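You operate a simulated robot arm through the tools that you are given. There is no shell and no other tool.

You run a simulated robot arm. Do the job below in one go: nothing can be reset, and whatever is moved stays where it is left.

TASK
Fit a relay from the Spares drawer into the empty socket.
Fine: push the drawer home, close and lock the mains door, then switch the mains on; the other spares stay in the drawer. Where these are worked on the way, their far stop is far enough and under half their travel is too little: spares drawer.

Only the result counts: the job must be done as asked and must still hold three seconds after the hand-in. Knocking over, shifting, dropping, spilling or breaking anything else fails it.

THE ROBOT
A 6-joint arm with a fingered hand, fixed in place. Base frame: the origin is at the foot of the arm, x ahead of it, y to its left, z up. Lengths are in mm, angles in rad, forces in N, time in s.
With the tool pointing down near the work surface it reaches from about 340 to 640 mm from the base axis. Its first joint turns from -2.897 to 2.897 rad. Payload 5 kg.
Tool frame: the origin (TCP) lies between the finger pads and is the grasp point; the fingertips stand 43 mm ahead of it; z points along the fingers, y is the line along which they close. Largest opening 144 mm; the body of the gripper starts 50 mm behind the TCP. The gripper is a hand of 5 fingers: y runs from the thumb to the fingers, the wrist lies at [-21, -133, -233] in the tool frame, and closing takes about 1.5 s.
Orientation is that of the tool frame in the base frame, as a unit quaternion [w, x, y, z]. With the fingers straight down and the wrist toward the robot, the tool's x, y and z point along [0, 1, 0], [1, 0, 0] and [0, 0, -1] of the base frame.

THE INTERFACE
- The arm moves only by the tool servo_tool. Its argument "rows" is a list of rows, each an object (a shift or turn left out is 0, a gripper value left out holds the last) with "travel": the shift along the tool's x, y, z in mm, a list of three; "delta_rot": the turn, a rotation vector about the tool's x, y, z in rad, a list of three. In form: [{"travel": [dx, dy, dz], "delta_rot": [rx, ry, rz]}, ...]. A call has 1 to 20 rows; each row is the pose to reach, as a shift and turn from the pose commanded when the call began, along the tool's axes at that moment. "gripper" is the finger opening in mm, from 0 to 144, set as the call begins (left out, the last holds). A row lasts 0.2 s, in which the tool goes at most 50 mm and 0.15 rad; a call with a longer step from one row to the next is refused whole, and so is a gripper value outside its range. Where a pose cannot be reached the arm comes as near as it can. A force on the tool above 70 N (or 10 N above the force at the start of the call, whichever is more), or a blocked arm, ends the call early, and 0.2 s more pass. Each finger travels about 72 mm/s and halts on what it meets, pressing with about 26 N; the grip force reading is that of the motor and also rises with nothing between the fingers. The clock runs only during rows and for 0.2 s after the last one: add rows that repeat a pose to give the fingers time. It gives the time, the measured TCP pose, the force on the tool (base axes), the opening and the grip force at its end, in the units of the frame above (readings bear some noise), with the torque about the TCP (base axes, N m) and any sound that the robot's microphone picked up.
- Cameras (640 x 400 px; columns grow to the right, rows downward): "scene" is fixed at [221.4, 499.3, 1763.2]; the picture's right is [-0.94, -0.33, 0.00], its down [-0.22, 0.62, -0.76] and it looks along [0.25, -0.71, -0.66] (base axes); focal length 284 px, centre (320, 200). "wrist" rides on the gripper at [86, -109, -168] in the tool frame; the picture's right is [-0.80, 0.28, -0.53], its down [-0.54, -0.73, 0.42] and it looks along [-0.27, 0.63, 0.73] (tool axes); focal length 275 px, centre (320, 200).
- camera(camera): a new picture of that camera. No time passes.
- slide_trunk(by): slides the trunk up (or, below 0, down) by that many mm; the arm rides with it, the base frame stays. It gives what a move gives, with no picture.
- set_fingers(index, middle, ring, little, thumb_bend, thumb_turn): sets how far each is bent, from 0 (flat) to 1 (curled in); at 0.3 the hand is open as for a grip, at 0.7 the pads meet at the TCP. One left out holds its place. A second passes; each finger stops where it meets its share of the squeeze, and holds until it gets a number again. A gripper value or a shape takes the hand back. It gives what a move gives, with no picture; readings hold the bend of each and the force on index, middle, ring, little, thumb and palm. thumb_turn goes from beside the hand (0) to across from the fingers (1), as for a grip.
- hand_shape(shape): the hand has 5 fingers and takes this shape, open, in about a second: jaw (thumb against the fingers, like two jaws); tri (thumb and two fingers); tip (a fingertip pinch); poke (one finger out to press); point (the index stretched); flat (the hand flat); cup (the hand cupped); fist (a fist). The gripper value then closes the fingers along that shape, each until it touches; the sizes above hold for jaw. It gives what a move gives, with no picture.
- locate(camera, pixels): for up to 12 pixels [column, row] of the newest picture of that camera ("zoom" is the newest enlarged one), the place [x, y, z] in the base frame of the surface seen there, good to about 2 mm. No time passes.
- zoom(camera, box): a new picture of the part [left, top, right, bottom] of that camera's present view, enlarged. No time passes.
- finish_job(): hands the job in; it is judged then, once.

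Open the gripper and draw the arm clear of the work before you hand the job in, unless the task says otherwise.

The tools are called after "Emit:" as name(argument=value, ...) on one line, values as JSON. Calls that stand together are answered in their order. servo_tool: Moves the arm, as the interface text tells. Its arguments: {"type":"object","properties":{"rows":{"type":"array","items":{"type":"object","properties":{"travel":{"type":"array","items":{"type":"number"}},"delta_rot":{"type":"array","items":{"type":"number"}}}}},"gripper":{"type":"number"}},"required":["rows"]} The other tools are called the same way: slide_trunk (by) slides the trunk up or down; hand_shape (shape) gives the hand a shape; set_fingers (index, middle, ring, little, thumb_bend, thumb_turn) moves the fingers one by one; camera (camera) takes a picture; locate (camera, pixels) gives the place of the surface under pixels of a picture; zoom (camera, box) takes an enlarged picture of a part of a camera's view; finish_job () hands the job in.

At the start:

```text
time_s: 0.0
eef_pos: [364.3, 77.2, 1529.5]
orientation: [0.0, 0.707, 0.707, 0.0]
force: [-0.7, 0.7, -0.6]
wrist_torque: [0.03, 0.02, -0.02]
width: 143.6
gripper_force: 0.0
shape: jaw
bend: [0.3, 0.3, 0.3, 0.3, 0.3, 0.98]
finger forces: [0.0, 0.1, 0.0, 0.0, 0.0, 0.0]
trunk travel left (down, up): [-525.0, 65.0]
```

scene: 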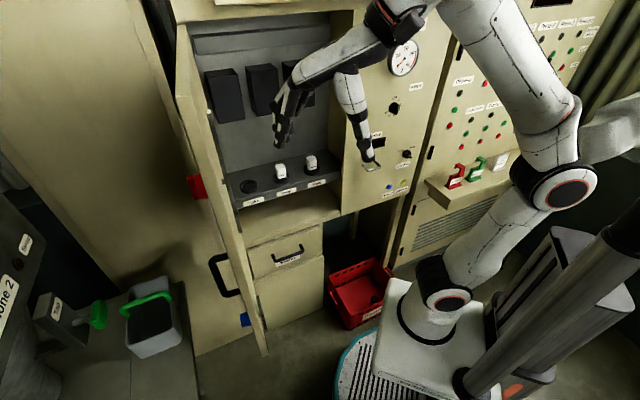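
wrist: 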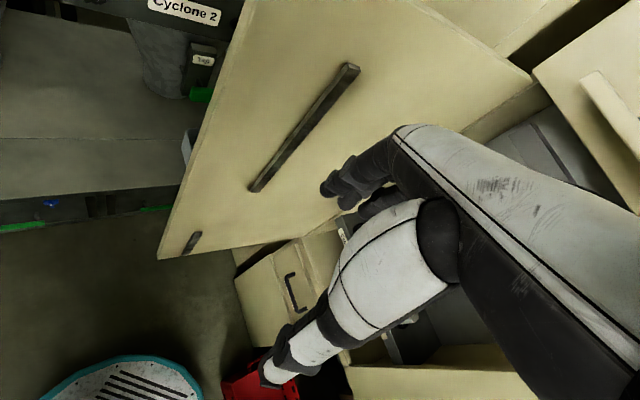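

The scene shows an open cabinet with sockets at about (265,185), a drawer at (288,258), and an open door. I zoom in to see the details.

Emit:
zoom(camera="scene", box=[200, 130, 360, 230])

Emit:
zoom(camera="scene", box=[180, 210, 400, 350])

Emit:
zoom(camera="scene", box=[330, 30, 520, 210])

Emit:
zoom(camera="scene", box=[0, 200, 220, 400])

```text
4.00 times, centred on (280, 180) of scene
```

zoom: 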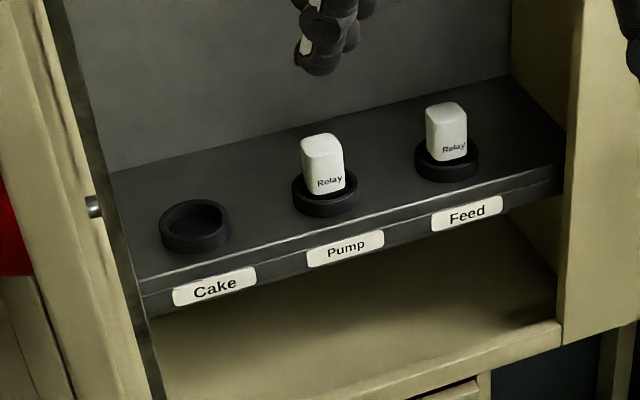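

```text
2.86 times, centred on (290, 280) of scene
```

zoom: 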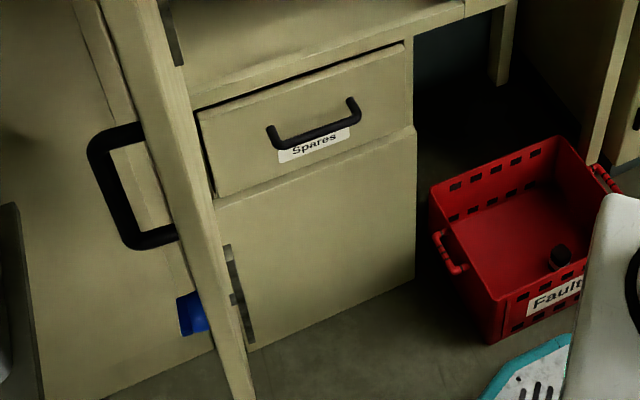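

```text
2.22 times, centred on (425, 120) of scene
```

zoom: 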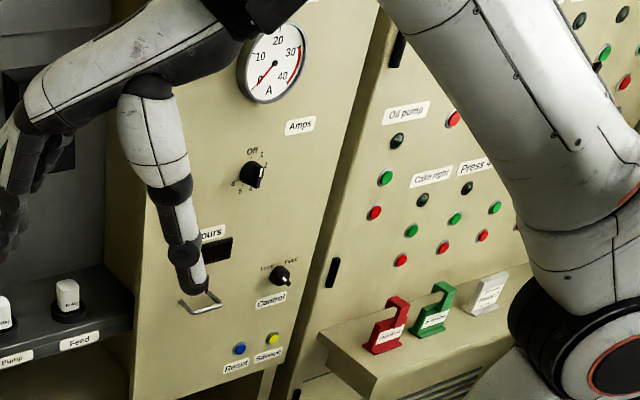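

```text
2.00 times, centred on (110, 300) of scene
```

zoom: 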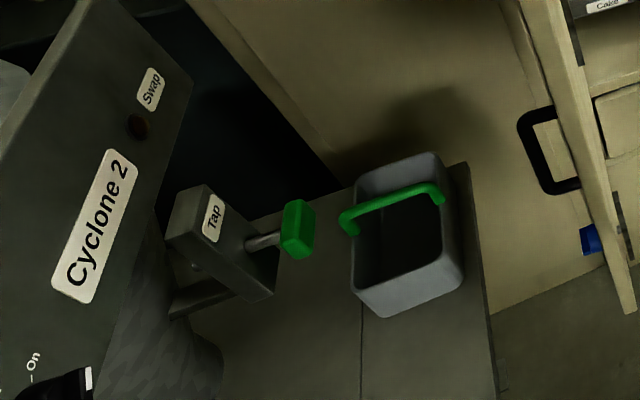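

I locate the main points: sockets, relays, drawer corners and handle, door edges and lock, in the scene picture.

Emit:
camera(camera="scene")

Emit:
locate(camera="scene", pixels=[[248, 187], [281, 172], [311, 164], [240, 208], [338, 182], [230, 185], [280, 170], [200, 78], [330, 30], [290, 280], [355, 200], [280, 220]])

Emit:
locate(camera="scene", pixels=[[276, 261], [304, 251], [290, 257], [249, 250], [321, 225], [255, 278], [323, 253], [265, 355], [180, 25], [215, 262], [227, 295], [195, 187]])

Emit:
locate(camera="scene", pixels=[[403, 55], [393, 107], [378, 143], [407, 153], [388, 188], [400, 183], [371, 167], [360, 270], [456, 175], [477, 165], [245, 318], [340, 155]])

```text
taken
```

scene: 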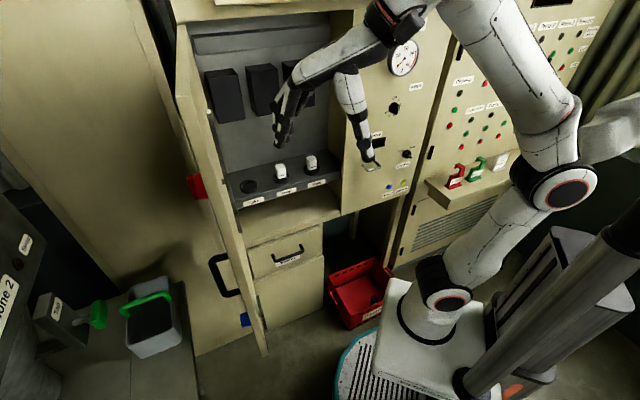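

```text
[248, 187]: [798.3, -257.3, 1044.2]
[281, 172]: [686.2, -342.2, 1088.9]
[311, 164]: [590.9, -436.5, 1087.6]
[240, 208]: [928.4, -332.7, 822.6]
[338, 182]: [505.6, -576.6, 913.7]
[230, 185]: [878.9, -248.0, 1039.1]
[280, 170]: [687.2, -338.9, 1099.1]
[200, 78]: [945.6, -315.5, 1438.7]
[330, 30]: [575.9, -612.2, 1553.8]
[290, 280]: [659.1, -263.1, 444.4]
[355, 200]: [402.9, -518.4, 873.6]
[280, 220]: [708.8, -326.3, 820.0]
```

```text
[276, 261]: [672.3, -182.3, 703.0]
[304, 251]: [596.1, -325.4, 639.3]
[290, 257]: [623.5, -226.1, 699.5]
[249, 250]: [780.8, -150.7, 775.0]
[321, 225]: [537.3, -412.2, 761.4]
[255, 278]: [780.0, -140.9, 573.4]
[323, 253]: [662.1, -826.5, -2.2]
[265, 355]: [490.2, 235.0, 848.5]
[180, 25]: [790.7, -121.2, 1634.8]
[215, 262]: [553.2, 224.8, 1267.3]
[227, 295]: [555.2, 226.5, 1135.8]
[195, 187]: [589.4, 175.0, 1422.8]
```

```text
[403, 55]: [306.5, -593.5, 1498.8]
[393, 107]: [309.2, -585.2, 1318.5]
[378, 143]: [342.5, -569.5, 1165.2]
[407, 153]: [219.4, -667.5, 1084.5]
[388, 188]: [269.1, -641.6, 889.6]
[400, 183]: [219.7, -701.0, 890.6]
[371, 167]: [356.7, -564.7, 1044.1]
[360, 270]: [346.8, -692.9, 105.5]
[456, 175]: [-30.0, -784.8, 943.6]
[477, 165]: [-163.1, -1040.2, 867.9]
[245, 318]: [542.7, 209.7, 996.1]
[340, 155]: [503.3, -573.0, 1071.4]
```

I zoom more closely to measure the shelf, sockets and drawer accurately.

Emit:
zoom(camera="scene", box=[230, 150, 330, 212])

Emit:
locate(camera="zoom", pixels=[[115, 350], [130, 375], [330, 160], [325, 140], [310, 230], [520, 90], [505, 160], [60, 300], [250, 280], [450, 230], [100, 440], [590, 250]])

```text
6.40 times, centred on (280, 181) of scene
```

zoom: 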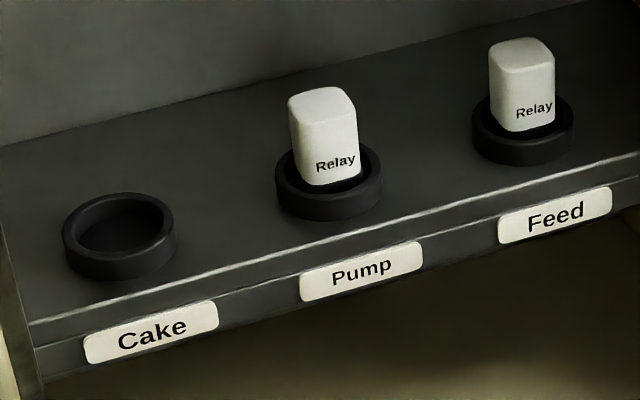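

```text
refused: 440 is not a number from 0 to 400
```

In the zoomed picture the Cake socket is at (118,235), Pump relay (325,130), Feed relay (522,80). I locate rims, tops and shelf edges.

Emit:
locate(camera="zoom", pixels=[[66, 222], [170, 230], [115, 197], [112, 258], [115, 235], [322, 98], [520, 52], [280, 195], [378, 180], [475, 125], [570, 115], [325, 205]])

Emit:
locate(camera="zoom", pixels=[[40, 318], [630, 160], [150, 333], [555, 218], [30, 160], [400, 75], [230, 240], [430, 170], [115, 207], [340, 140], [525, 100], [300, 100]])

```text
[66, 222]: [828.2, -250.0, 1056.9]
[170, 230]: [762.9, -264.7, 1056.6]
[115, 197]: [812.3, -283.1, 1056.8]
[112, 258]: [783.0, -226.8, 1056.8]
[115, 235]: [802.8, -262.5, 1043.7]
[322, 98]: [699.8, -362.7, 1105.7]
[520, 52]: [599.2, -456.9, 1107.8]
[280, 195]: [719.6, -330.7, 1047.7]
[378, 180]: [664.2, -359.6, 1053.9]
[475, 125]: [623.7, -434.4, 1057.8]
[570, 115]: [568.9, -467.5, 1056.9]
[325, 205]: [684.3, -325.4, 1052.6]
```

```text
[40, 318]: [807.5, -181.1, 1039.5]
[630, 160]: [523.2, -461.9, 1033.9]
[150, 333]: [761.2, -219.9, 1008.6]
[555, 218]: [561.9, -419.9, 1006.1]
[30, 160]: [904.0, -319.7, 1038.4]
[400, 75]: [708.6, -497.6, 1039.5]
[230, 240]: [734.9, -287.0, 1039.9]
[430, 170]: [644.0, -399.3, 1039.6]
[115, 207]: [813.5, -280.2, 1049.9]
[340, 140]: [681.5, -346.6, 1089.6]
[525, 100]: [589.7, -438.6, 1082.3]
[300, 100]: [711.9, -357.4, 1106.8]
```

The shelf runs at 45° (direction (-1,-1)). Now I inspect the door edge with its black handle, red tab and blue tab, plus the wrist camera's view of the door's inner face.

Emit:
zoom(camera="scene", box=[160, 150, 280, 225])

Emit:
zoom(camera="scene", box=[180, 235, 290, 360])

Emit:
zoom(camera="scene", box=[150, 0, 350, 125])

Emit:
zoom(camera="wrist", box=[130, 0, 450, 260])

Emit:
zoom(camera="wrist", box=[220, 200, 420, 400])

Emit:
zoom(camera="wrist", box=[400, 0, 640, 200])

```text
5.33 times, centred on (220, 188) of scene
```

zoom: 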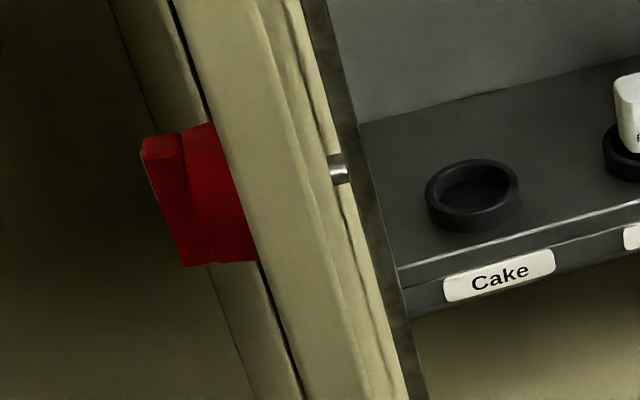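

```text
3.20 times, centred on (235, 298) of scene
```

zoom: 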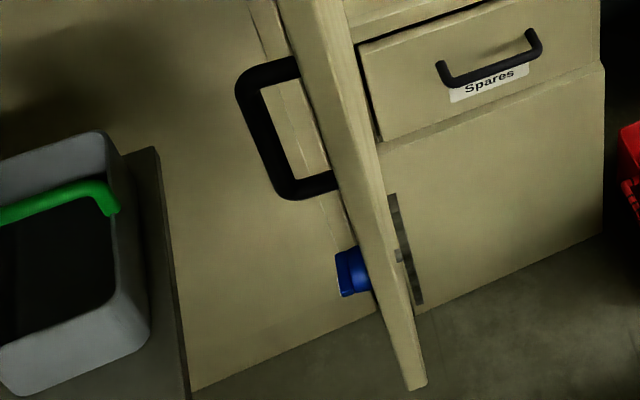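

```text
3.20 times, centred on (250, 62) of scene
```

zoom: 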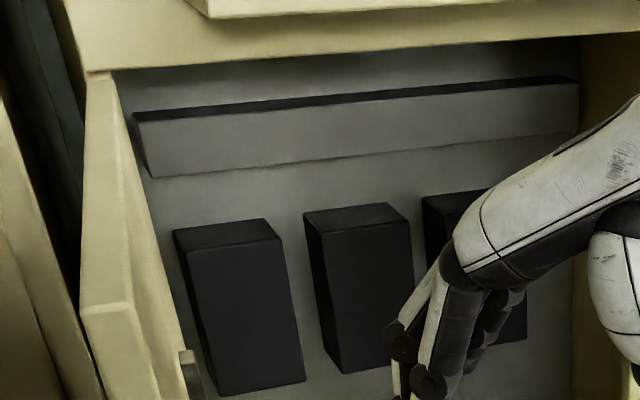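

```text
1.54 times, centred on (290, 130) of wrist
```

zoom: 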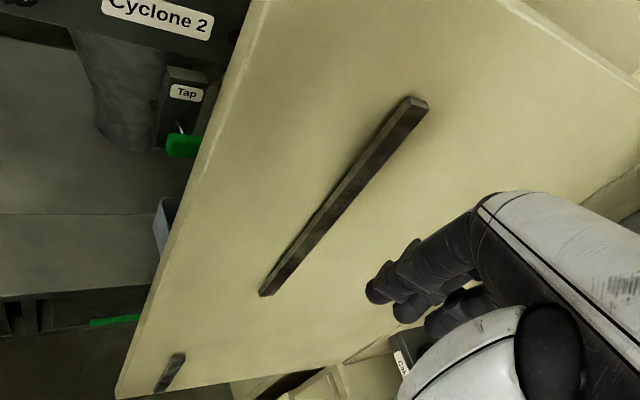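

```text
2.00 times, centred on (320, 300) of wrist
```

zoom: 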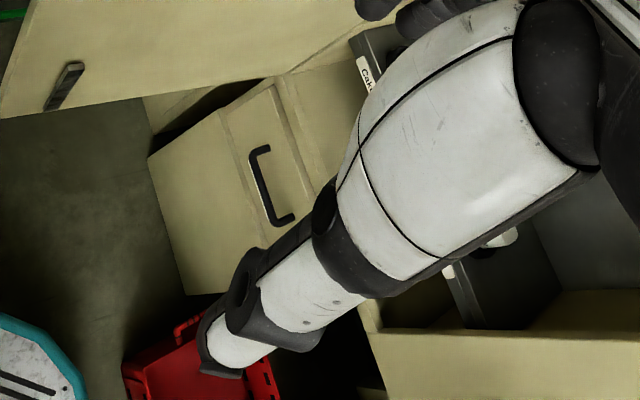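

```text
2.00 times, centred on (520, 100) of wrist
```

zoom: 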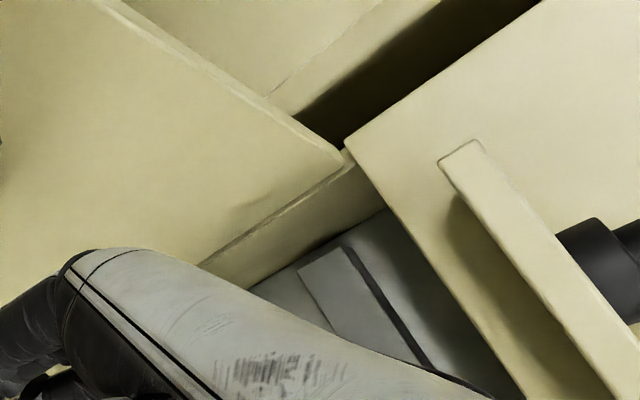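

The red knob (mains switch) and blue knob (lock) sit on the door's outer face. The drawer "Spares" is closed with its handle near (288,258). I measure the handle ends and drawer front closely first.

Emit:
zoom(camera="scene", box=[240, 225, 330, 285])

Emit:
locate(camera="zoom", pixels=[[220, 200], [255, 245], [320, 240], [380, 218], [435, 190], [425, 145], [50, 190], [60, 260], [560, 50], [560, 180], [150, 300], [480, 300]])

```text
6.67 times, centred on (285, 255) of scene
```

zoom: 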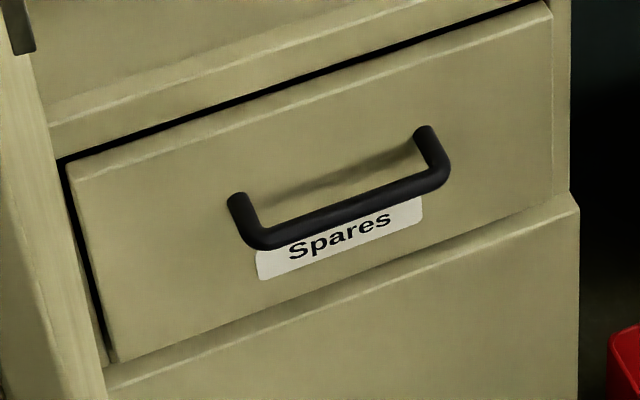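

```text
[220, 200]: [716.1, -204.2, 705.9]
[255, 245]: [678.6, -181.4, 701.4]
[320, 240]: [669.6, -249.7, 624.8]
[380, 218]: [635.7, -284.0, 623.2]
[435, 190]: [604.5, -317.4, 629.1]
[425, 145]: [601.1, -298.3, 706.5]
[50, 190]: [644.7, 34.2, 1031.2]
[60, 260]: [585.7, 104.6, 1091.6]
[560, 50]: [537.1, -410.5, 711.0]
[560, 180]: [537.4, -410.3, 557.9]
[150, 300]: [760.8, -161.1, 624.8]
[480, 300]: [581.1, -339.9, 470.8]
```

The handle bar in the zoom runs from about (262,240) to (440,178). I locate points on the bar itself and the drawer front.

Emit:
locate(camera="zoom", pixels=[[265, 236], [300, 229], [340, 213], [380, 198], [420, 183], [440, 170], [235, 205], [425, 135], [150, 200], [480, 100], [480, 180], [300, 170]])

Emit:
locate(camera="scene", pixels=[[195, 80], [215, 150], [235, 230], [255, 310], [262, 345], [266, 353], [188, 40], [192, 178], [200, 195], [190, 190], [240, 318], [247, 322]])

```text
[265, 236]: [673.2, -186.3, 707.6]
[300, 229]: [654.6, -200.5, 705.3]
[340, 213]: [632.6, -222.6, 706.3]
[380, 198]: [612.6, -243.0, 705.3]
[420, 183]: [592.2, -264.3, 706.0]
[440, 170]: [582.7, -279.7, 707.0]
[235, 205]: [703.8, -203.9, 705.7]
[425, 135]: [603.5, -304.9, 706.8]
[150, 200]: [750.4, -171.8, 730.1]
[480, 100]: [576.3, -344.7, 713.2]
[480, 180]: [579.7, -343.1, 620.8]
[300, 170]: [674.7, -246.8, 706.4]
```

```text
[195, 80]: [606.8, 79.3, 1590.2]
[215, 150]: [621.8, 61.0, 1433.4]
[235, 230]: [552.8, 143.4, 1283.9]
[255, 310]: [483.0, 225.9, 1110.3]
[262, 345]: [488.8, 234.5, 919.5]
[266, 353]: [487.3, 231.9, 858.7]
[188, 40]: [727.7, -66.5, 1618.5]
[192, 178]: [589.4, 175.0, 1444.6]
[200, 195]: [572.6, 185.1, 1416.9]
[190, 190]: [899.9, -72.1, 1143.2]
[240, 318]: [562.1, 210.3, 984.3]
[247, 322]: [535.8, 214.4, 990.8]
```

The bar lies at z≈700, from about (673,-186) to (592,-264); the drawer front is about 45 mm behind it. I lower the trunk so the hand can reach the handle from above.

Emit:
slide_trunk(by=-450)

Emit:
camera(camera="scene")

Emit:
camera(camera="wrist")

```text
refused: -450 is not a number from -400 to 400
```

```text
taken
```

scene: 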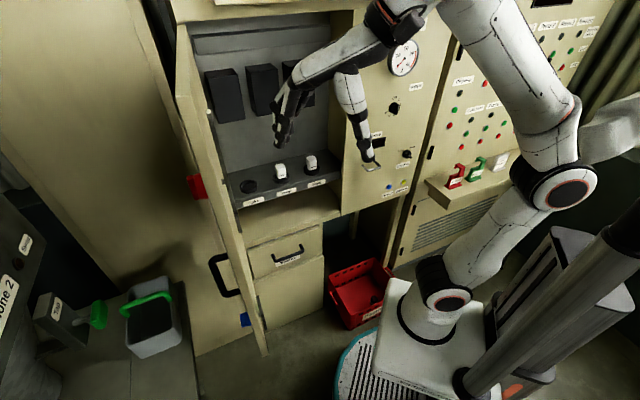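

```text
taken
```

wrist: 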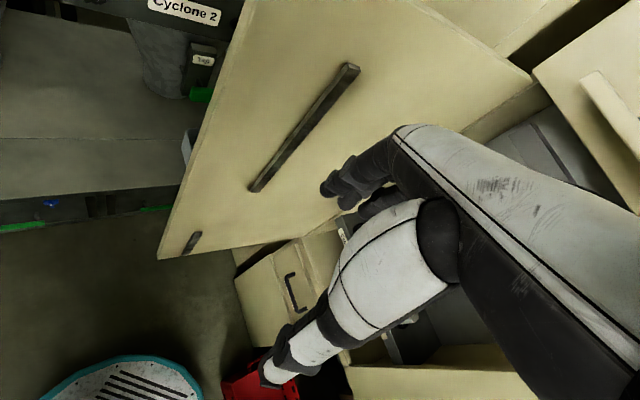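

The slide takes at most 400 mm per call, so I lower it by 400.

Emit:
slide_trunk(by=-400)

Emit:
camera(camera="scene")

Emit:
camera(camera="wrist")

```text
time_s: 3.8
eef_pos: [364.1, 77.4, 1129.1]
orientation: [0.001, 0.707, 0.707, 0.0]
force: [0.6, -0.5, -0.4]
wrist_torque: [-0.02, 0.01, 0.02]
width: 143.7
gripper_force: 0.1
shape: jaw
bend: [0.3, 0.3, 0.3, 0.3, 0.3, 0.98]
finger forces: [0.0, 0.0, 0.0, 0.0, 0.1, 0.0]
trunk travel left (down, up): [-125.0, 465.0]
```

```text
taken
```

scene: 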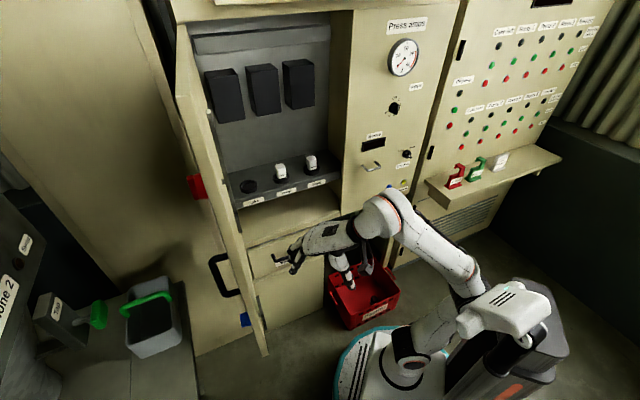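

```text
taken
```

wrist: 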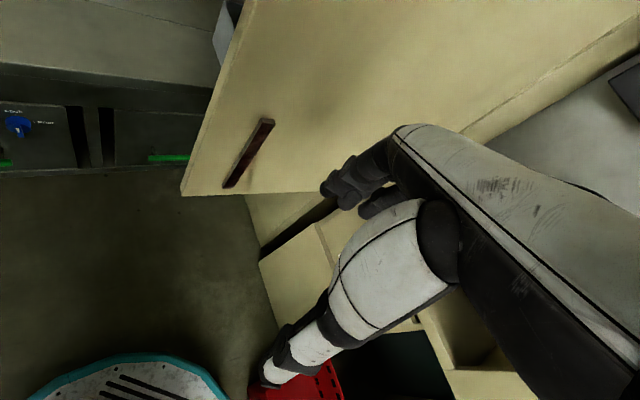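

The hand is now at z≈1129. I rotate the tool 45° about its axis (fingers toward the cabinet) and move to above the drawer handle at z≈850, with a narrower opening.

Emit:
servo_tool(gripper=70, rows=[{"travel": [-25, 21, 23], "delta_rot": [0, 0, 0.065]}, {"travel": [-50, 43, 46], "delta_rot": [0, 0, 0.131]}, {"travel": [-75, 65, 70], "delta_rot": [0, 0, 0.196]}, {"travel": [-100, 87, 93], "delta_rot": [0, 0, 0.262]}, {"travel": [-126, 108, 116], "delta_rot": [0, 0, 0.327]}, {"travel": [-151, 130, 139], "delta_rot": [0, 0, 0.393]}, {"travel": [-176, 152, 163], "delta_rot": [0, 0, 0.458]}, {"travel": [-201, 173, 186], "delta_rot": [0, 0, 0.524]}, {"travel": [-226, 195, 209], "delta_rot": [0, 0, 0.589]}, {"travel": [-251, 217, 232], "delta_rot": [0, 0, 0.654]}, {"travel": [-276, 238, 256], "delta_rot": [0, 0, 0.72]}, {"travel": [-302, 260, 279], "delta_rot": [0, 0, 0.785]}, {"travel": [-302, 260, 279], "delta_rot": [0, 0, 0.785]}])

Emit:
camera(camera="scene")

Emit:
camera(camera="wrist")

```text
time_s: 6.6
eef_pos: [621.7, -222.7, 860.0]
orientation: [0.006, 0.923, 0.384, 0.006]
force: [-7.4, 25.3, 44.1]
wrist_torque: [-1.5, -0.99, 0.39]
width: 65.0
gripper_force: 0.0
shape: jaw
bend: [0.75, 0.5, 0.45, 0.41, 0.71, 1.0]
finger forces: [7.5, 33.0, 9.0, 0.0, 0.0, 0.0]
trunk travel left (down, up): [-125.0, 465.0]
```

```text
taken
```

scene: 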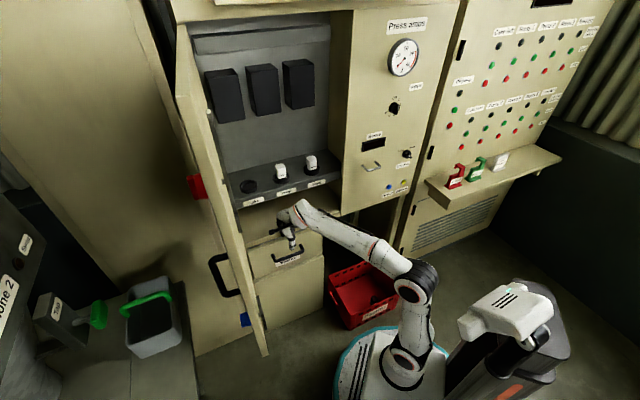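

```text
taken
```

wrist: 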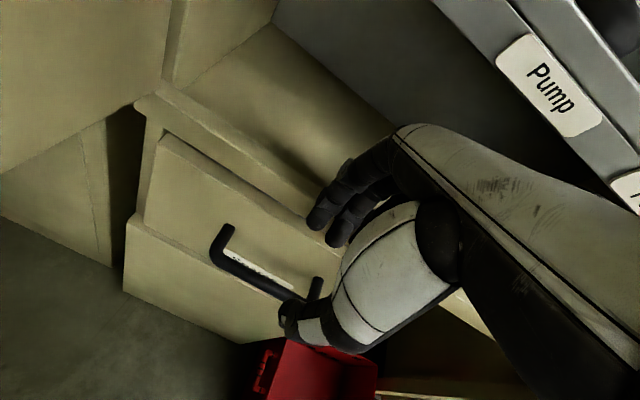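

The fingers report contact (middle 33 N) with the ledge above the drawer. I back off outward and up at once.

Emit:
servo_tool(rows=[{"travel": [0, -15, -15]}, {"travel": [0, -40, -20]}, {"travel": [0, -50, -20]}])

Emit:
camera(camera="wrist")

Emit:
zoom(camera="scene", box=[240, 180, 350, 280])

```text
time_s: 7.4
eef_pos: [588.1, -189.1, 871.8]
orientation: [-0.001, 0.924, 0.383, 0.001]
force: [-0.4, -0.2, 0.5]
wrist_torque: [-0.01, 0.0, 0.0]
width: 70.4
gripper_force: 0.2
shape: jaw
bend: [0.74, 0.45, 0.42, 0.41, 0.71, 1.0]
finger forces: [0.0, 0.0, 0.0, 0.0, 0.0, 0.1]
trunk travel left (down, up): [-125.0, 465.0]
```

```text
taken
```

wrist: 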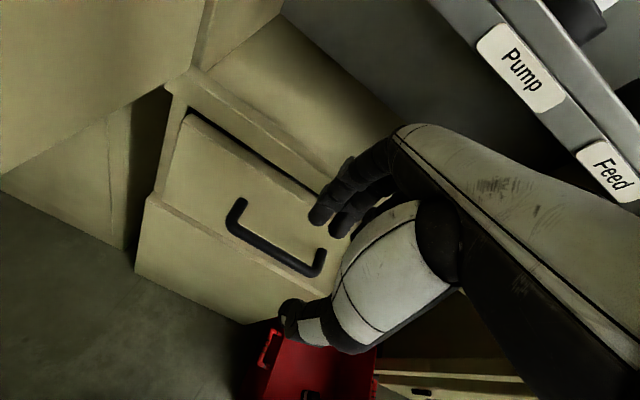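

```text
4.00 times, centred on (295, 230) of scene
```

zoom: 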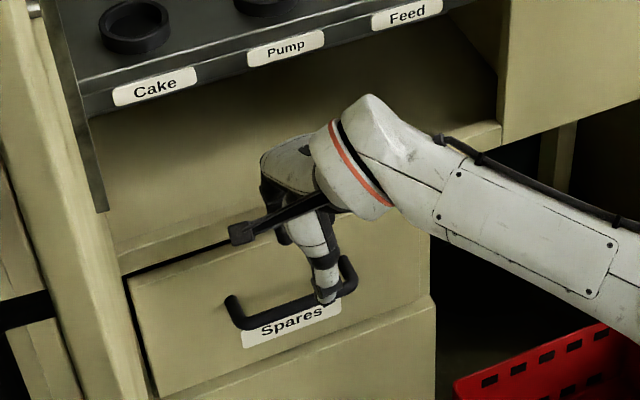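

The hand is free again. I check the ledge geometry above the drawer from the wrist view (ledge edge at about (250,130)), and reopen the hand.

Emit:
locate(camera="wrist", pixels=[[195, 80], [250, 125], [300, 160], [180, 100], [240, 145], [290, 180], [230, 165], [250, 85], [240, 205], [275, 255], [320, 258], [200, 50]])

Emit:
servo_tool(gripper=144, rows=[{"travel": [0, 0, 0]}, {"travel": [0, 0, 0]}, {"travel": [0, 0, 0]}, {"travel": [0, 0, 0]}, {"travel": [0, 0, 0]}, {"travel": [0, 0, 0]}, {"travel": [0, 0, 0]}, {"travel": [0, 0, 0]}])

Emit:
camera(camera="wrist")

```text
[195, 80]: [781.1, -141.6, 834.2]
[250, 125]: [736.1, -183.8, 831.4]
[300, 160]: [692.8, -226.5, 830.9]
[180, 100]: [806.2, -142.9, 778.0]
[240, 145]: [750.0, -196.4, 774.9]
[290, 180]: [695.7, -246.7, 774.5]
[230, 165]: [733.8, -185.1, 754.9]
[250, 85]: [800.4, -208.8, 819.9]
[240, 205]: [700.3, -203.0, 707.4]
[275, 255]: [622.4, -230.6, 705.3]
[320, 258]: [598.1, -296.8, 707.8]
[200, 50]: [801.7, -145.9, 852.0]
```

```text
time_s: 9.2
eef_pos: [588.2, -188.7, 872.3]
orientation: [0.0, 0.924, 0.383, 0.0]
force: [-0.1, 0.4, -0.4]
wrist_torque: [-0.01, 0.0, -0.02]
width: 143.7
gripper_force: 0.1
shape: jaw
bend: [0.3, 0.3, 0.3, 0.3, 0.3, 0.98]
finger forces: [0.0, 0.0, 0.0, 0.2, 0.0, 0.0]
trunk travel left (down, up): [-125.0, 465.0]
```

```text
taken
```

wrist: 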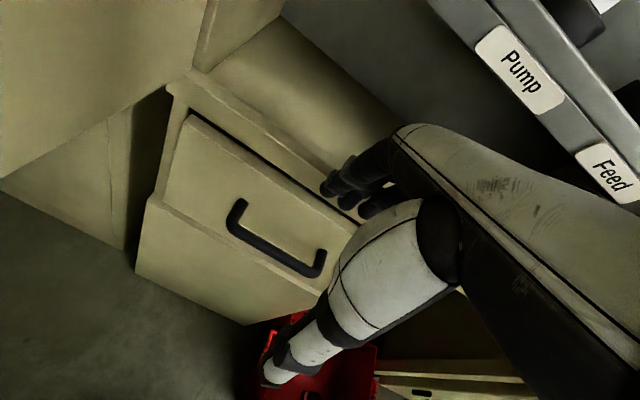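

The lip above the drawer is flush with the drawer front, so the knuckles hit it when straight down. I tilt the hand about 0.8 rad (fingers pointing in and down) at a stand-off in front of the handle.

Emit:
servo_tool(gripper=56, rows=[{"travel": [0, -12, 10], "delta_rot": [-0.1, 0, 0]}, {"travel": [0, -24, 20], "delta_rot": [-0.2, 0, 0]}, {"travel": [0, -35, 30], "delta_rot": [-0.3, 0, 0]}, {"travel": [0, -35, 42], "delta_rot": [-0.4, 0, 0]}, {"travel": [0, -35, 54], "delta_rot": [-0.5, 0, 0]}, {"travel": [0, -35, 66], "delta_rot": [-0.6, 0, 0]}, {"travel": [0, -35, 78], "delta_rot": [-0.7, 0, 0]}, {"travel": [0, -35, 86], "delta_rot": [-0.8, 0, 0]}, {"travel": [0, -35, 86], "delta_rot": [-0.8, 0, 0]}, {"travel": [0, -35, 86], "delta_rot": [-0.8, 0, 0]}])

Emit:
zoom(camera="scene", box=[230, 180, 390, 300])

Emit:
camera(camera="wrist")

```text
time_s: 11.4
eef_pos: [563.7, -163.4, 784.6]
orientation: [0.359, 0.851, 0.353, 0.15]
force: [-0.3, -0.3, -0.1]
wrist_torque: [-0.01, 0.0, 0.01]
width: 56.3
gripper_force: 0.0
shape: jaw
bend: [0.74, 0.5, 0.47, 0.44, 0.73, 1.0]
finger forces: [0.0, 0.0, 0.0, 0.0, 0.0, 0.1]
trunk travel left (down, up): [-125.0, 465.0]
```

```text
3.33 times, centred on (310, 240) of scene
```

zoom: 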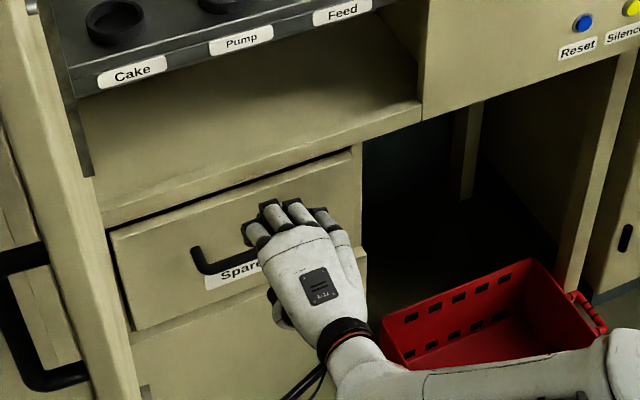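

```text
taken
```

wrist: 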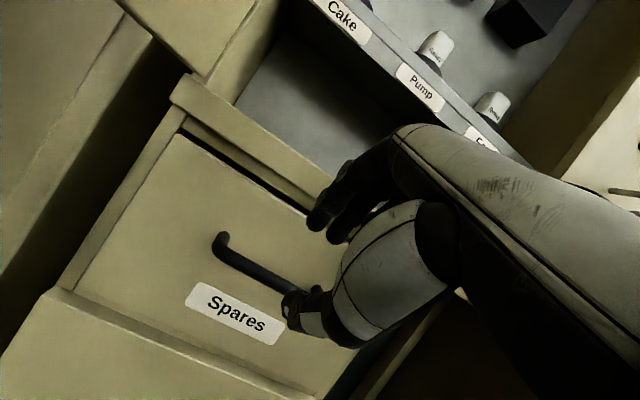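

The TCP sits near the index/thumb; other fingers extend toward the right. I set the four fingers evenly bent and the thumb open, then look again.

Emit:
set_fingers(index=0.5, middle=0.5, ring=0.5, little=0.5, thumb_bend=0.45, thumb_turn=1.0)

Emit:
zoom(camera="scene", box=[250, 210, 340, 270])

Emit:
camera(camera="wrist")

Emit:
zoom(camera="wrist", box=[200, 120, 440, 360])

```text
time_s: 12.4
eef_pos: [564.6, -161.7, 784.9]
orientation: [0.36, 0.851, 0.353, 0.15]
force: [0.0, -0.1, 0.5]
wrist_torque: [-0.01, -0.03, 0.02]
width: 86.6
gripper_force: 0.1
shape: fingers
bend: [0.5, 0.5, 0.5, 0.5, 0.45, 0.99]
finger forces: [0.0, 0.1, 0.1, 0.0, 0.1, 0.0]
trunk travel left (down, up): [-125.0, 465.0]
```

```text
6.67 times, centred on (295, 240) of scene
```

zoom: 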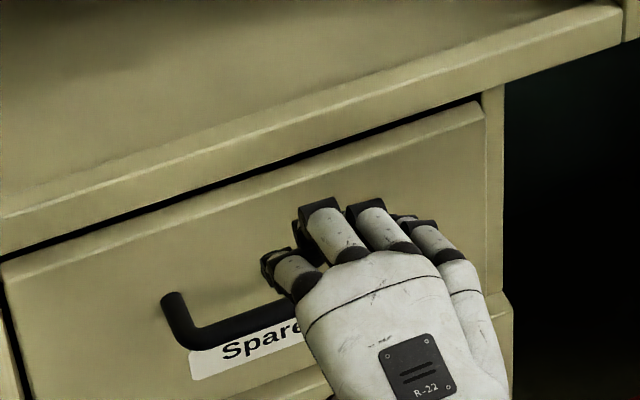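

```text
taken
```

wrist: 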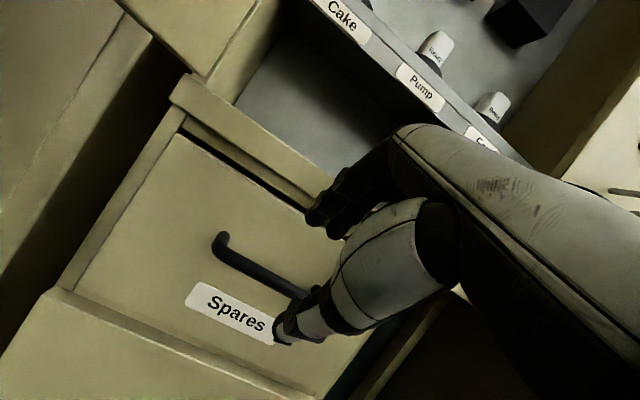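

```text
1.67 times, centred on (320, 240) of wrist
```

zoom: 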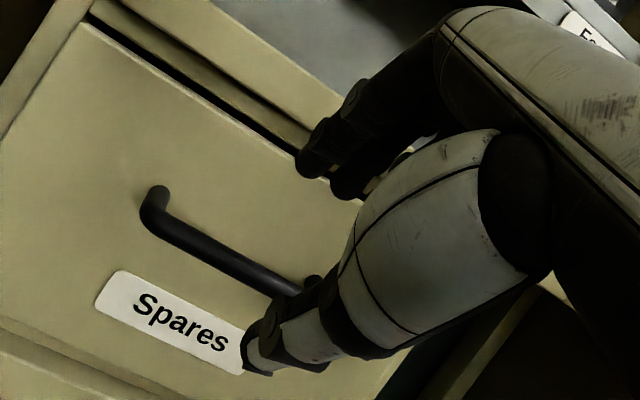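

I locate the finger and thumb tips in the newest pictures to know where they are relative to the TCP.

Emit:
locate(camera="wrist", pixels=[[313, 222], [318, 210], [335, 232], [345, 185], [370, 155], [285, 335], [300, 320], [325, 320], [315, 190], [340, 180]])

Emit:
locate(camera="zoom", pixels=[[310, 165], [345, 190], [355, 100], [255, 360], [290, 330], [340, 345], [430, 60]])

Emit:
zoom(camera="scene", box=[270, 225, 330, 265])

Emit:
locate(camera="zoom", pixels=[[235, 220], [250, 250], [290, 230], [330, 160], [320, 180], [400, 160], [405, 180], [490, 170], [520, 185], [360, 260], [560, 250], [300, 290]])

```text
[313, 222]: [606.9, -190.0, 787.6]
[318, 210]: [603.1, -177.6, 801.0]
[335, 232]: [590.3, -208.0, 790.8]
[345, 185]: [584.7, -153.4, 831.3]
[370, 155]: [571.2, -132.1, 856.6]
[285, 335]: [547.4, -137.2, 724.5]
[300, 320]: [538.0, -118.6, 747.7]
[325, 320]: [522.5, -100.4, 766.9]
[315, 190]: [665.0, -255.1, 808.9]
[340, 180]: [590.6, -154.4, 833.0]
```

```text
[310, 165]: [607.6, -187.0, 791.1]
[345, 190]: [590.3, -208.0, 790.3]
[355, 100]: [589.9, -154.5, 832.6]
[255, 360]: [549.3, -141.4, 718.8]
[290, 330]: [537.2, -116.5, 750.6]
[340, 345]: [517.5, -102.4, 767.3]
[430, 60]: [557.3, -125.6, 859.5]
```

```text
10.00 times, centred on (300, 245) of scene
```

zoom: 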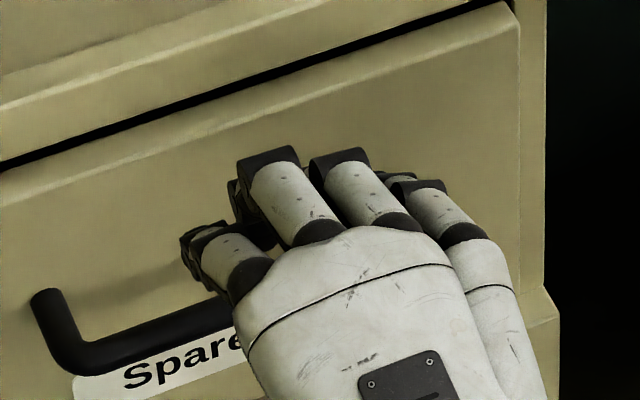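

```text
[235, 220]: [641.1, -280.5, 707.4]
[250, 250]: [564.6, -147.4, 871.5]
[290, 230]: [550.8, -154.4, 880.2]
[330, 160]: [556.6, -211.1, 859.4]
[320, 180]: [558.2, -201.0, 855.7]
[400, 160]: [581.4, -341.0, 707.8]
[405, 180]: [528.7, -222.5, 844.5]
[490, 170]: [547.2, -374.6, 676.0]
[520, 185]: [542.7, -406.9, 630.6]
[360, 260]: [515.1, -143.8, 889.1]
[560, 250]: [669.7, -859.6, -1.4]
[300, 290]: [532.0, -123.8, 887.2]
```

Index tip is at tool (10, 37, 34) and fingers are spaced 25 mm toward -x. I shift 24 mm in +x to centre the four fingers on the handle and go in along the tool axis so they pass behind the bar.

Emit:
servo_tool(rows=[{"travel": [24, 0, 0]}, {"travel": [24, -2, 25]}, {"travel": [24, -3, 50]}, {"travel": [24, -4, 75]}, {"travel": [24, -5, 90]}, {"travel": [24, -5, 101]}, {"travel": [24, -5, 101]}])

Emit:
zoom(camera="scene", box=[250, 220, 340, 280])

Emit:
zoom(camera="wrist", box=[200, 120, 440, 360])

```text
time_s: 14.0
eef_pos: [630.2, -193.3, 710.2]
orientation: [0.36, 0.851, 0.353, 0.15]
force: [-8.8, 11.1, 4.9]
wrist_torque: [-0.26, -0.28, 0.01]
width: 81.7
gripper_force: 6.9
shape: fingers
bend: [0.53, 0.51, 0.5, 0.5, 0.45, 0.99]
finger forces: [9.0, 5.2, 0.1, 0.0, 0.0, 0.0]
trunk travel left (down, up): [-125.0, 465.0]
```

```text
6.67 times, centred on (295, 250) of scene
```

zoom: 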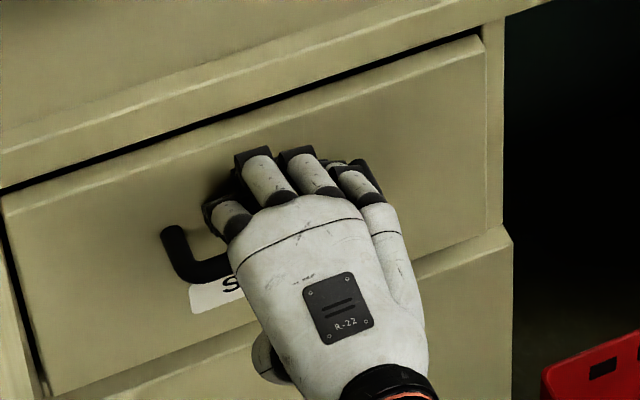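

```text
1.67 times, centred on (320, 240) of wrist
```

zoom: 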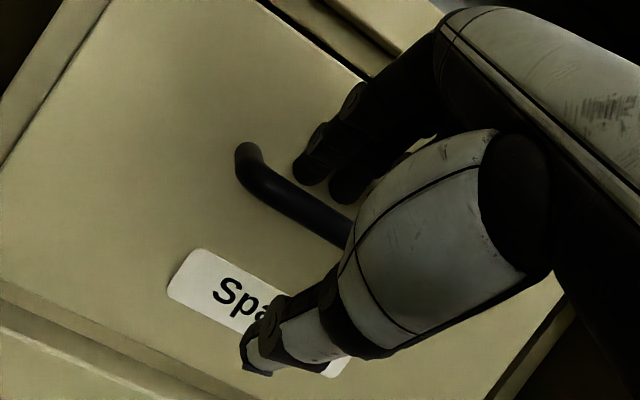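

Fingers are behind the bar, index and middle just touching the drawer front. I curl the fingers around the bar.

Emit:
set_fingers(index=0.8, middle=0.8, ring=0.8, little=0.8, thumb_bend=0.6)

Emit:
zoom(camera="scene", box=[250, 220, 340, 280])

Emit:
zoom(camera="wrist", box=[200, 120, 440, 360])

```text
time_s: 15.0
eef_pos: [630.7, -196.9, 713.0]
orientation: [0.36, 0.851, 0.351, 0.151]
force: [-10.8, -11.1, 18.7]
wrist_torque: [-2.32, -0.95, 0.49]
width: 14.5
gripper_force: 38.4
shape: fingers
bend: [0.78, 0.75, 0.75, 0.78, 0.6, 1.0]
finger forces: [9.5, 44.6, 7.9, 15.0, 0.4, 0.1]
trunk travel left (down, up): [-125.0, 465.0]
```

```text
6.67 times, centred on (295, 250) of scene
```

zoom: 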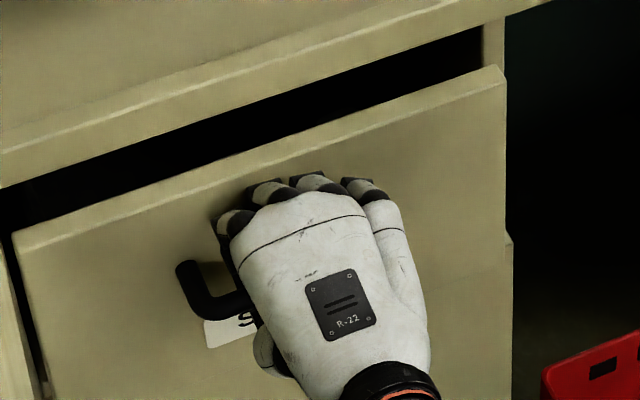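

```text
1.67 times, centred on (320, 240) of wrist
```

zoom: 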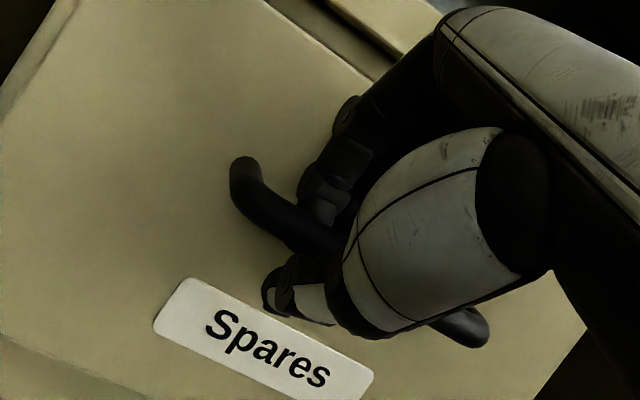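

The curl has already drawn the drawer out slightly. I pull outward (tool -y/-z) in steady steps.

Emit:
servo_tool(rows=[{"travel": [0, -10, -11]}, {"travel": [0, -21, -22]}, {"travel": [0, -31, -32]}, {"travel": [0, -42, -43]}, {"travel": [0, -52, -54]}, {"travel": [0, -63, -65]}, {"travel": [0, -73, -75]}, {"travel": [0, -84, -86]}])

Emit:
camera(camera="scene")

Emit:
camera(camera="wrist")

```text
time_s: 16.8
eef_pos: [544.8, -110.0, 709.5]
orientation: [0.36, 0.851, 0.352, 0.15]
force: [-12.0, -12.4, 27.2]
wrist_torque: [-2.45, -0.85, 0.39]
width: 15.1
gripper_force: 38.5
shape: fingers
bend: [0.78, 0.76, 0.75, 0.79, 0.6, 1.0]
finger forces: [9.5, 45.4, 6.7, 14.9, 0.1, 0.0]
trunk travel left (down, up): [-125.0, 465.0]
```

```text
taken
```

scene: 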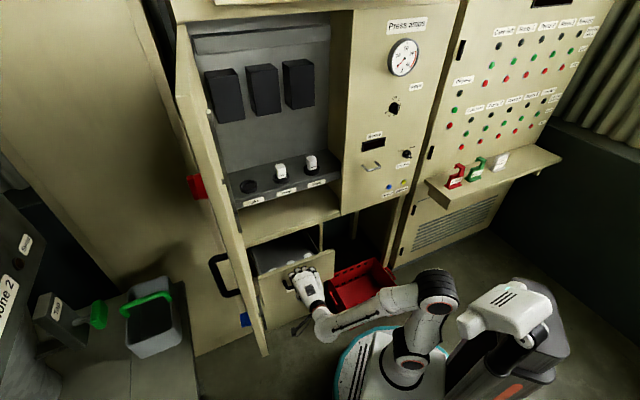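

```text
taken
```

wrist: 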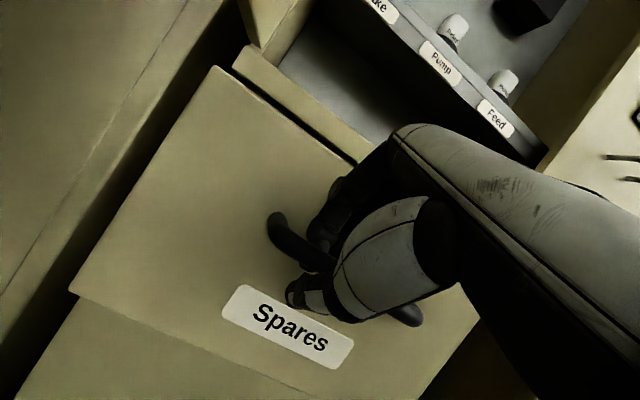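

The drawer is opening well. I keep pulling another 140 mm, watching the force.

Emit:
servo_tool(rows=[{"travel": [0, -10, -11]}, {"travel": [0, -21, -22]}, {"travel": [0, -31, -32]}, {"travel": [0, -42, -43]}, {"travel": [0, -52, -54]}, {"travel": [0, -63, -65]}, {"travel": [0, -73, -75]}, {"travel": [0, -84, -86]}, {"travel": [0, -94, -97]}, {"travel": [0, -105, -108]}])

Emit:
camera(camera="scene")

Emit:
camera(camera="wrist")

```text
time_s: 18.1
eef_pos: [510.9, -50.4, 713.1]
orientation: [0.359, 0.857, 0.344, 0.138]
force: [-19.8, -18.7, -0.4]
wrist_torque: [-1.97, -1.34, 0.26]
width: 16.2
gripper_force: 48.0
shape: fingers
bend: [0.79, 0.74, 0.75, 0.79, 0.59, 1.0]
finger forces: [18.3, 54.2, 7.7, 13.4, 1.6, 0.1]
out of reach, approached as far as the arm can: row 1, 2, 3, 4, 5, 6
trunk travel left (down, up): [-125.0, 465.0]
stopped in row 6: the force on the tool passed its limit at 73 N (the readings are from after the stop); the commanded pose is now the measured one
```

```text
taken
```

scene: 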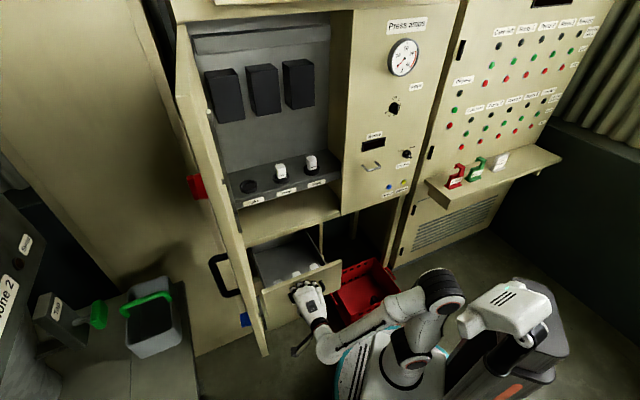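

```text
taken
```

wrist: 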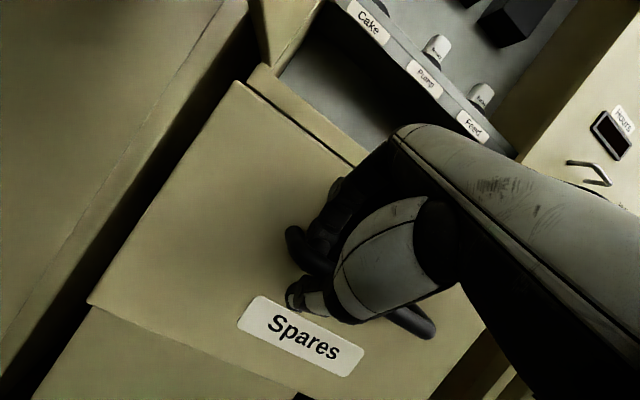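

The arm hit its reach limit in this posture. Relays are now visible inside the drawer at about (297,273) and (315,267); I measure the drawer's present position.

Emit:
zoom(camera="scene", box=[235, 215, 355, 335])

Emit:
locate(camera="scene", pixels=[[264, 291], [300, 278], [338, 263], [280, 310], [256, 246], [325, 225], [297, 273], [315, 266], [270, 275], [282, 262], [330, 290], [318, 245]])

```text
3.33 times, centred on (295, 275) of scene
```

zoom: 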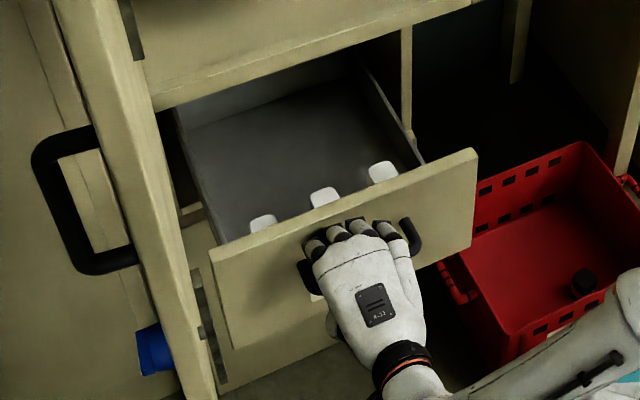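

```text
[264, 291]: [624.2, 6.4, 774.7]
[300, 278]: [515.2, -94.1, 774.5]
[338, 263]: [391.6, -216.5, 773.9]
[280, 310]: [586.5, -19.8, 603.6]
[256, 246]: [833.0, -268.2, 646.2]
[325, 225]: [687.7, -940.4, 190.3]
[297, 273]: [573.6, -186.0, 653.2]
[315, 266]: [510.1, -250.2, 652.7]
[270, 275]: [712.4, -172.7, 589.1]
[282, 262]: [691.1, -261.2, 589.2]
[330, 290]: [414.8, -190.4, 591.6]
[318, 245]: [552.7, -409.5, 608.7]
```

Drawer is out about 216 mm and three relays (tops z≈653) stand in it at roughly (574,-186), (510,-250) and one further left. I open the fingers to release the handle.

Emit:
set_fingers(index=0.45, middle=0.45, ring=0.45, little=0.45, thumb_bend=0.3)

Emit:
zoom(camera="scene", box=[235, 215, 355, 335])

Emit:
zoom(camera="wrist", box=[200, 120, 440, 360])

```text
time_s: 19.1
eef_pos: [515.0, -47.9, 714.3]
orientation: [0.359, 0.855, 0.348, 0.14]
force: [0.5, 0.2, -0.2]
wrist_torque: [-0.03, 0.01, -0.02]
width: 122.8
gripper_force: 0.0
shape: fingers
bend: [0.45, 0.45, 0.45, 0.45, 0.3, 0.98]
finger forces: [0.1, 0.0, 0.0, 0.0, 0.1, 0.0]
trunk travel left (down, up): [-125.0, 465.0]
```

```text
3.33 times, centred on (295, 275) of scene
```

zoom: 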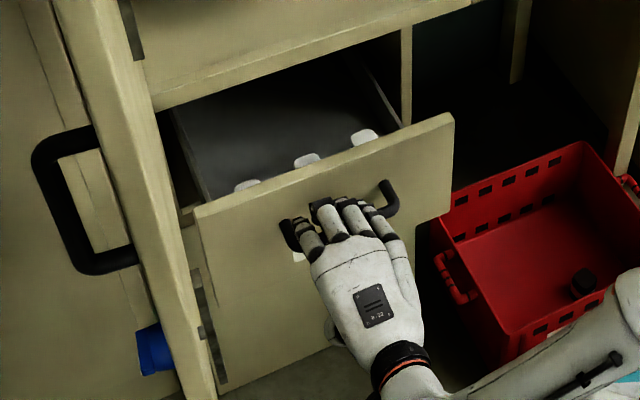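

```text
1.67 times, centred on (320, 240) of wrist
```

zoom: 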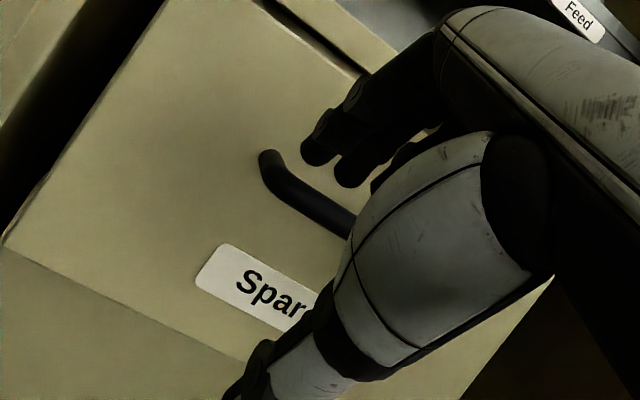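

Opening the fingers nudged the drawer in a bit. I lift the hand straight up clear of the handle, then plan to draw the drawer out further from its top edge.

Emit:
servo_tool(rows=[{"travel": [0, 20, -22]}, {"travel": [0, 43, -42]}, {"travel": [0, 72, -70]}, {"travel": [0, 100, -98]}, {"travel": [0, 130, -126]}, {"travel": [0, 130, -126]}])

Emit:
camera(camera="scene")

Emit:
camera(camera="wrist")

```text
time_s: 20.5
eef_pos: [517.0, -50.6, 892.0]
orientation: [0.358, 0.855, 0.347, 0.14]
force: [0.4, 0.4, -0.3]
wrist_torque: [0.0, 0.0, -0.02]
width: 122.8
gripper_force: 0.1
shape: fingers
bend: [0.45, 0.45, 0.45, 0.45, 0.3, 0.98]
finger forces: [0.0, 0.0, 0.1, 0.0, 0.0, 0.0]
trunk travel left (down, up): [-125.0, 465.0]
```

```text
taken
```

scene: 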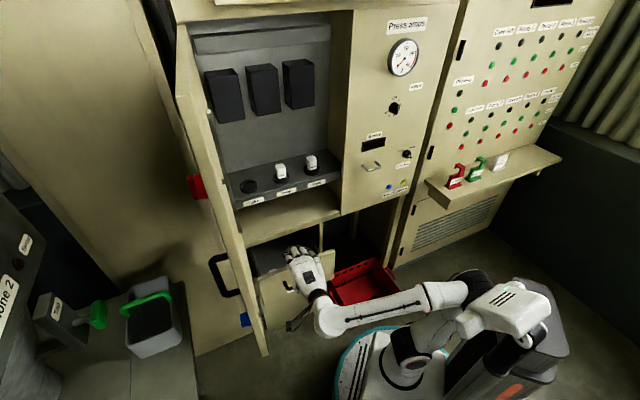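

```text
taken
```

wrist: 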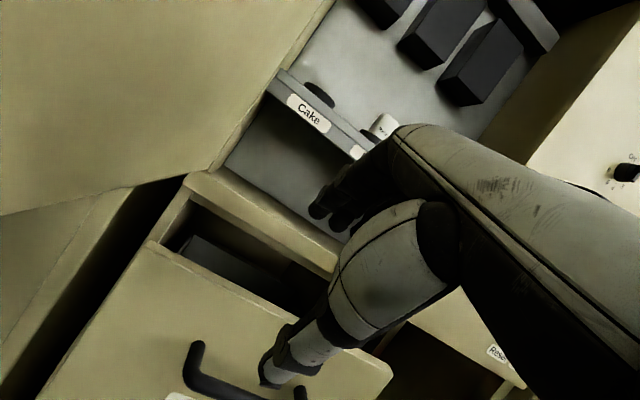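

I measure the drawer front's present position from both pictures.

Emit:
locate(camera="scene", pixels=[[262, 282], [275, 277], [330, 254], [270, 300], [320, 280]])

Emit:
locate(camera="wrist", pixels=[[160, 245], [200, 270], [240, 290], [200, 250], [230, 265], [150, 300], [220, 240], [210, 350]])

```text
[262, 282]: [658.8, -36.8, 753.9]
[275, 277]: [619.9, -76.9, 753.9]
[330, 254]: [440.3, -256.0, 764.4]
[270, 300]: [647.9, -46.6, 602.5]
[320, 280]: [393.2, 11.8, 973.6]
```

```text
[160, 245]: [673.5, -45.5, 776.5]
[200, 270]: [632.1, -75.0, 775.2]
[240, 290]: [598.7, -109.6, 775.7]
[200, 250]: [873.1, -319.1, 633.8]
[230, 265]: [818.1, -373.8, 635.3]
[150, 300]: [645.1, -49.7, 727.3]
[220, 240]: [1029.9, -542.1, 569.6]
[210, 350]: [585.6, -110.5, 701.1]
```

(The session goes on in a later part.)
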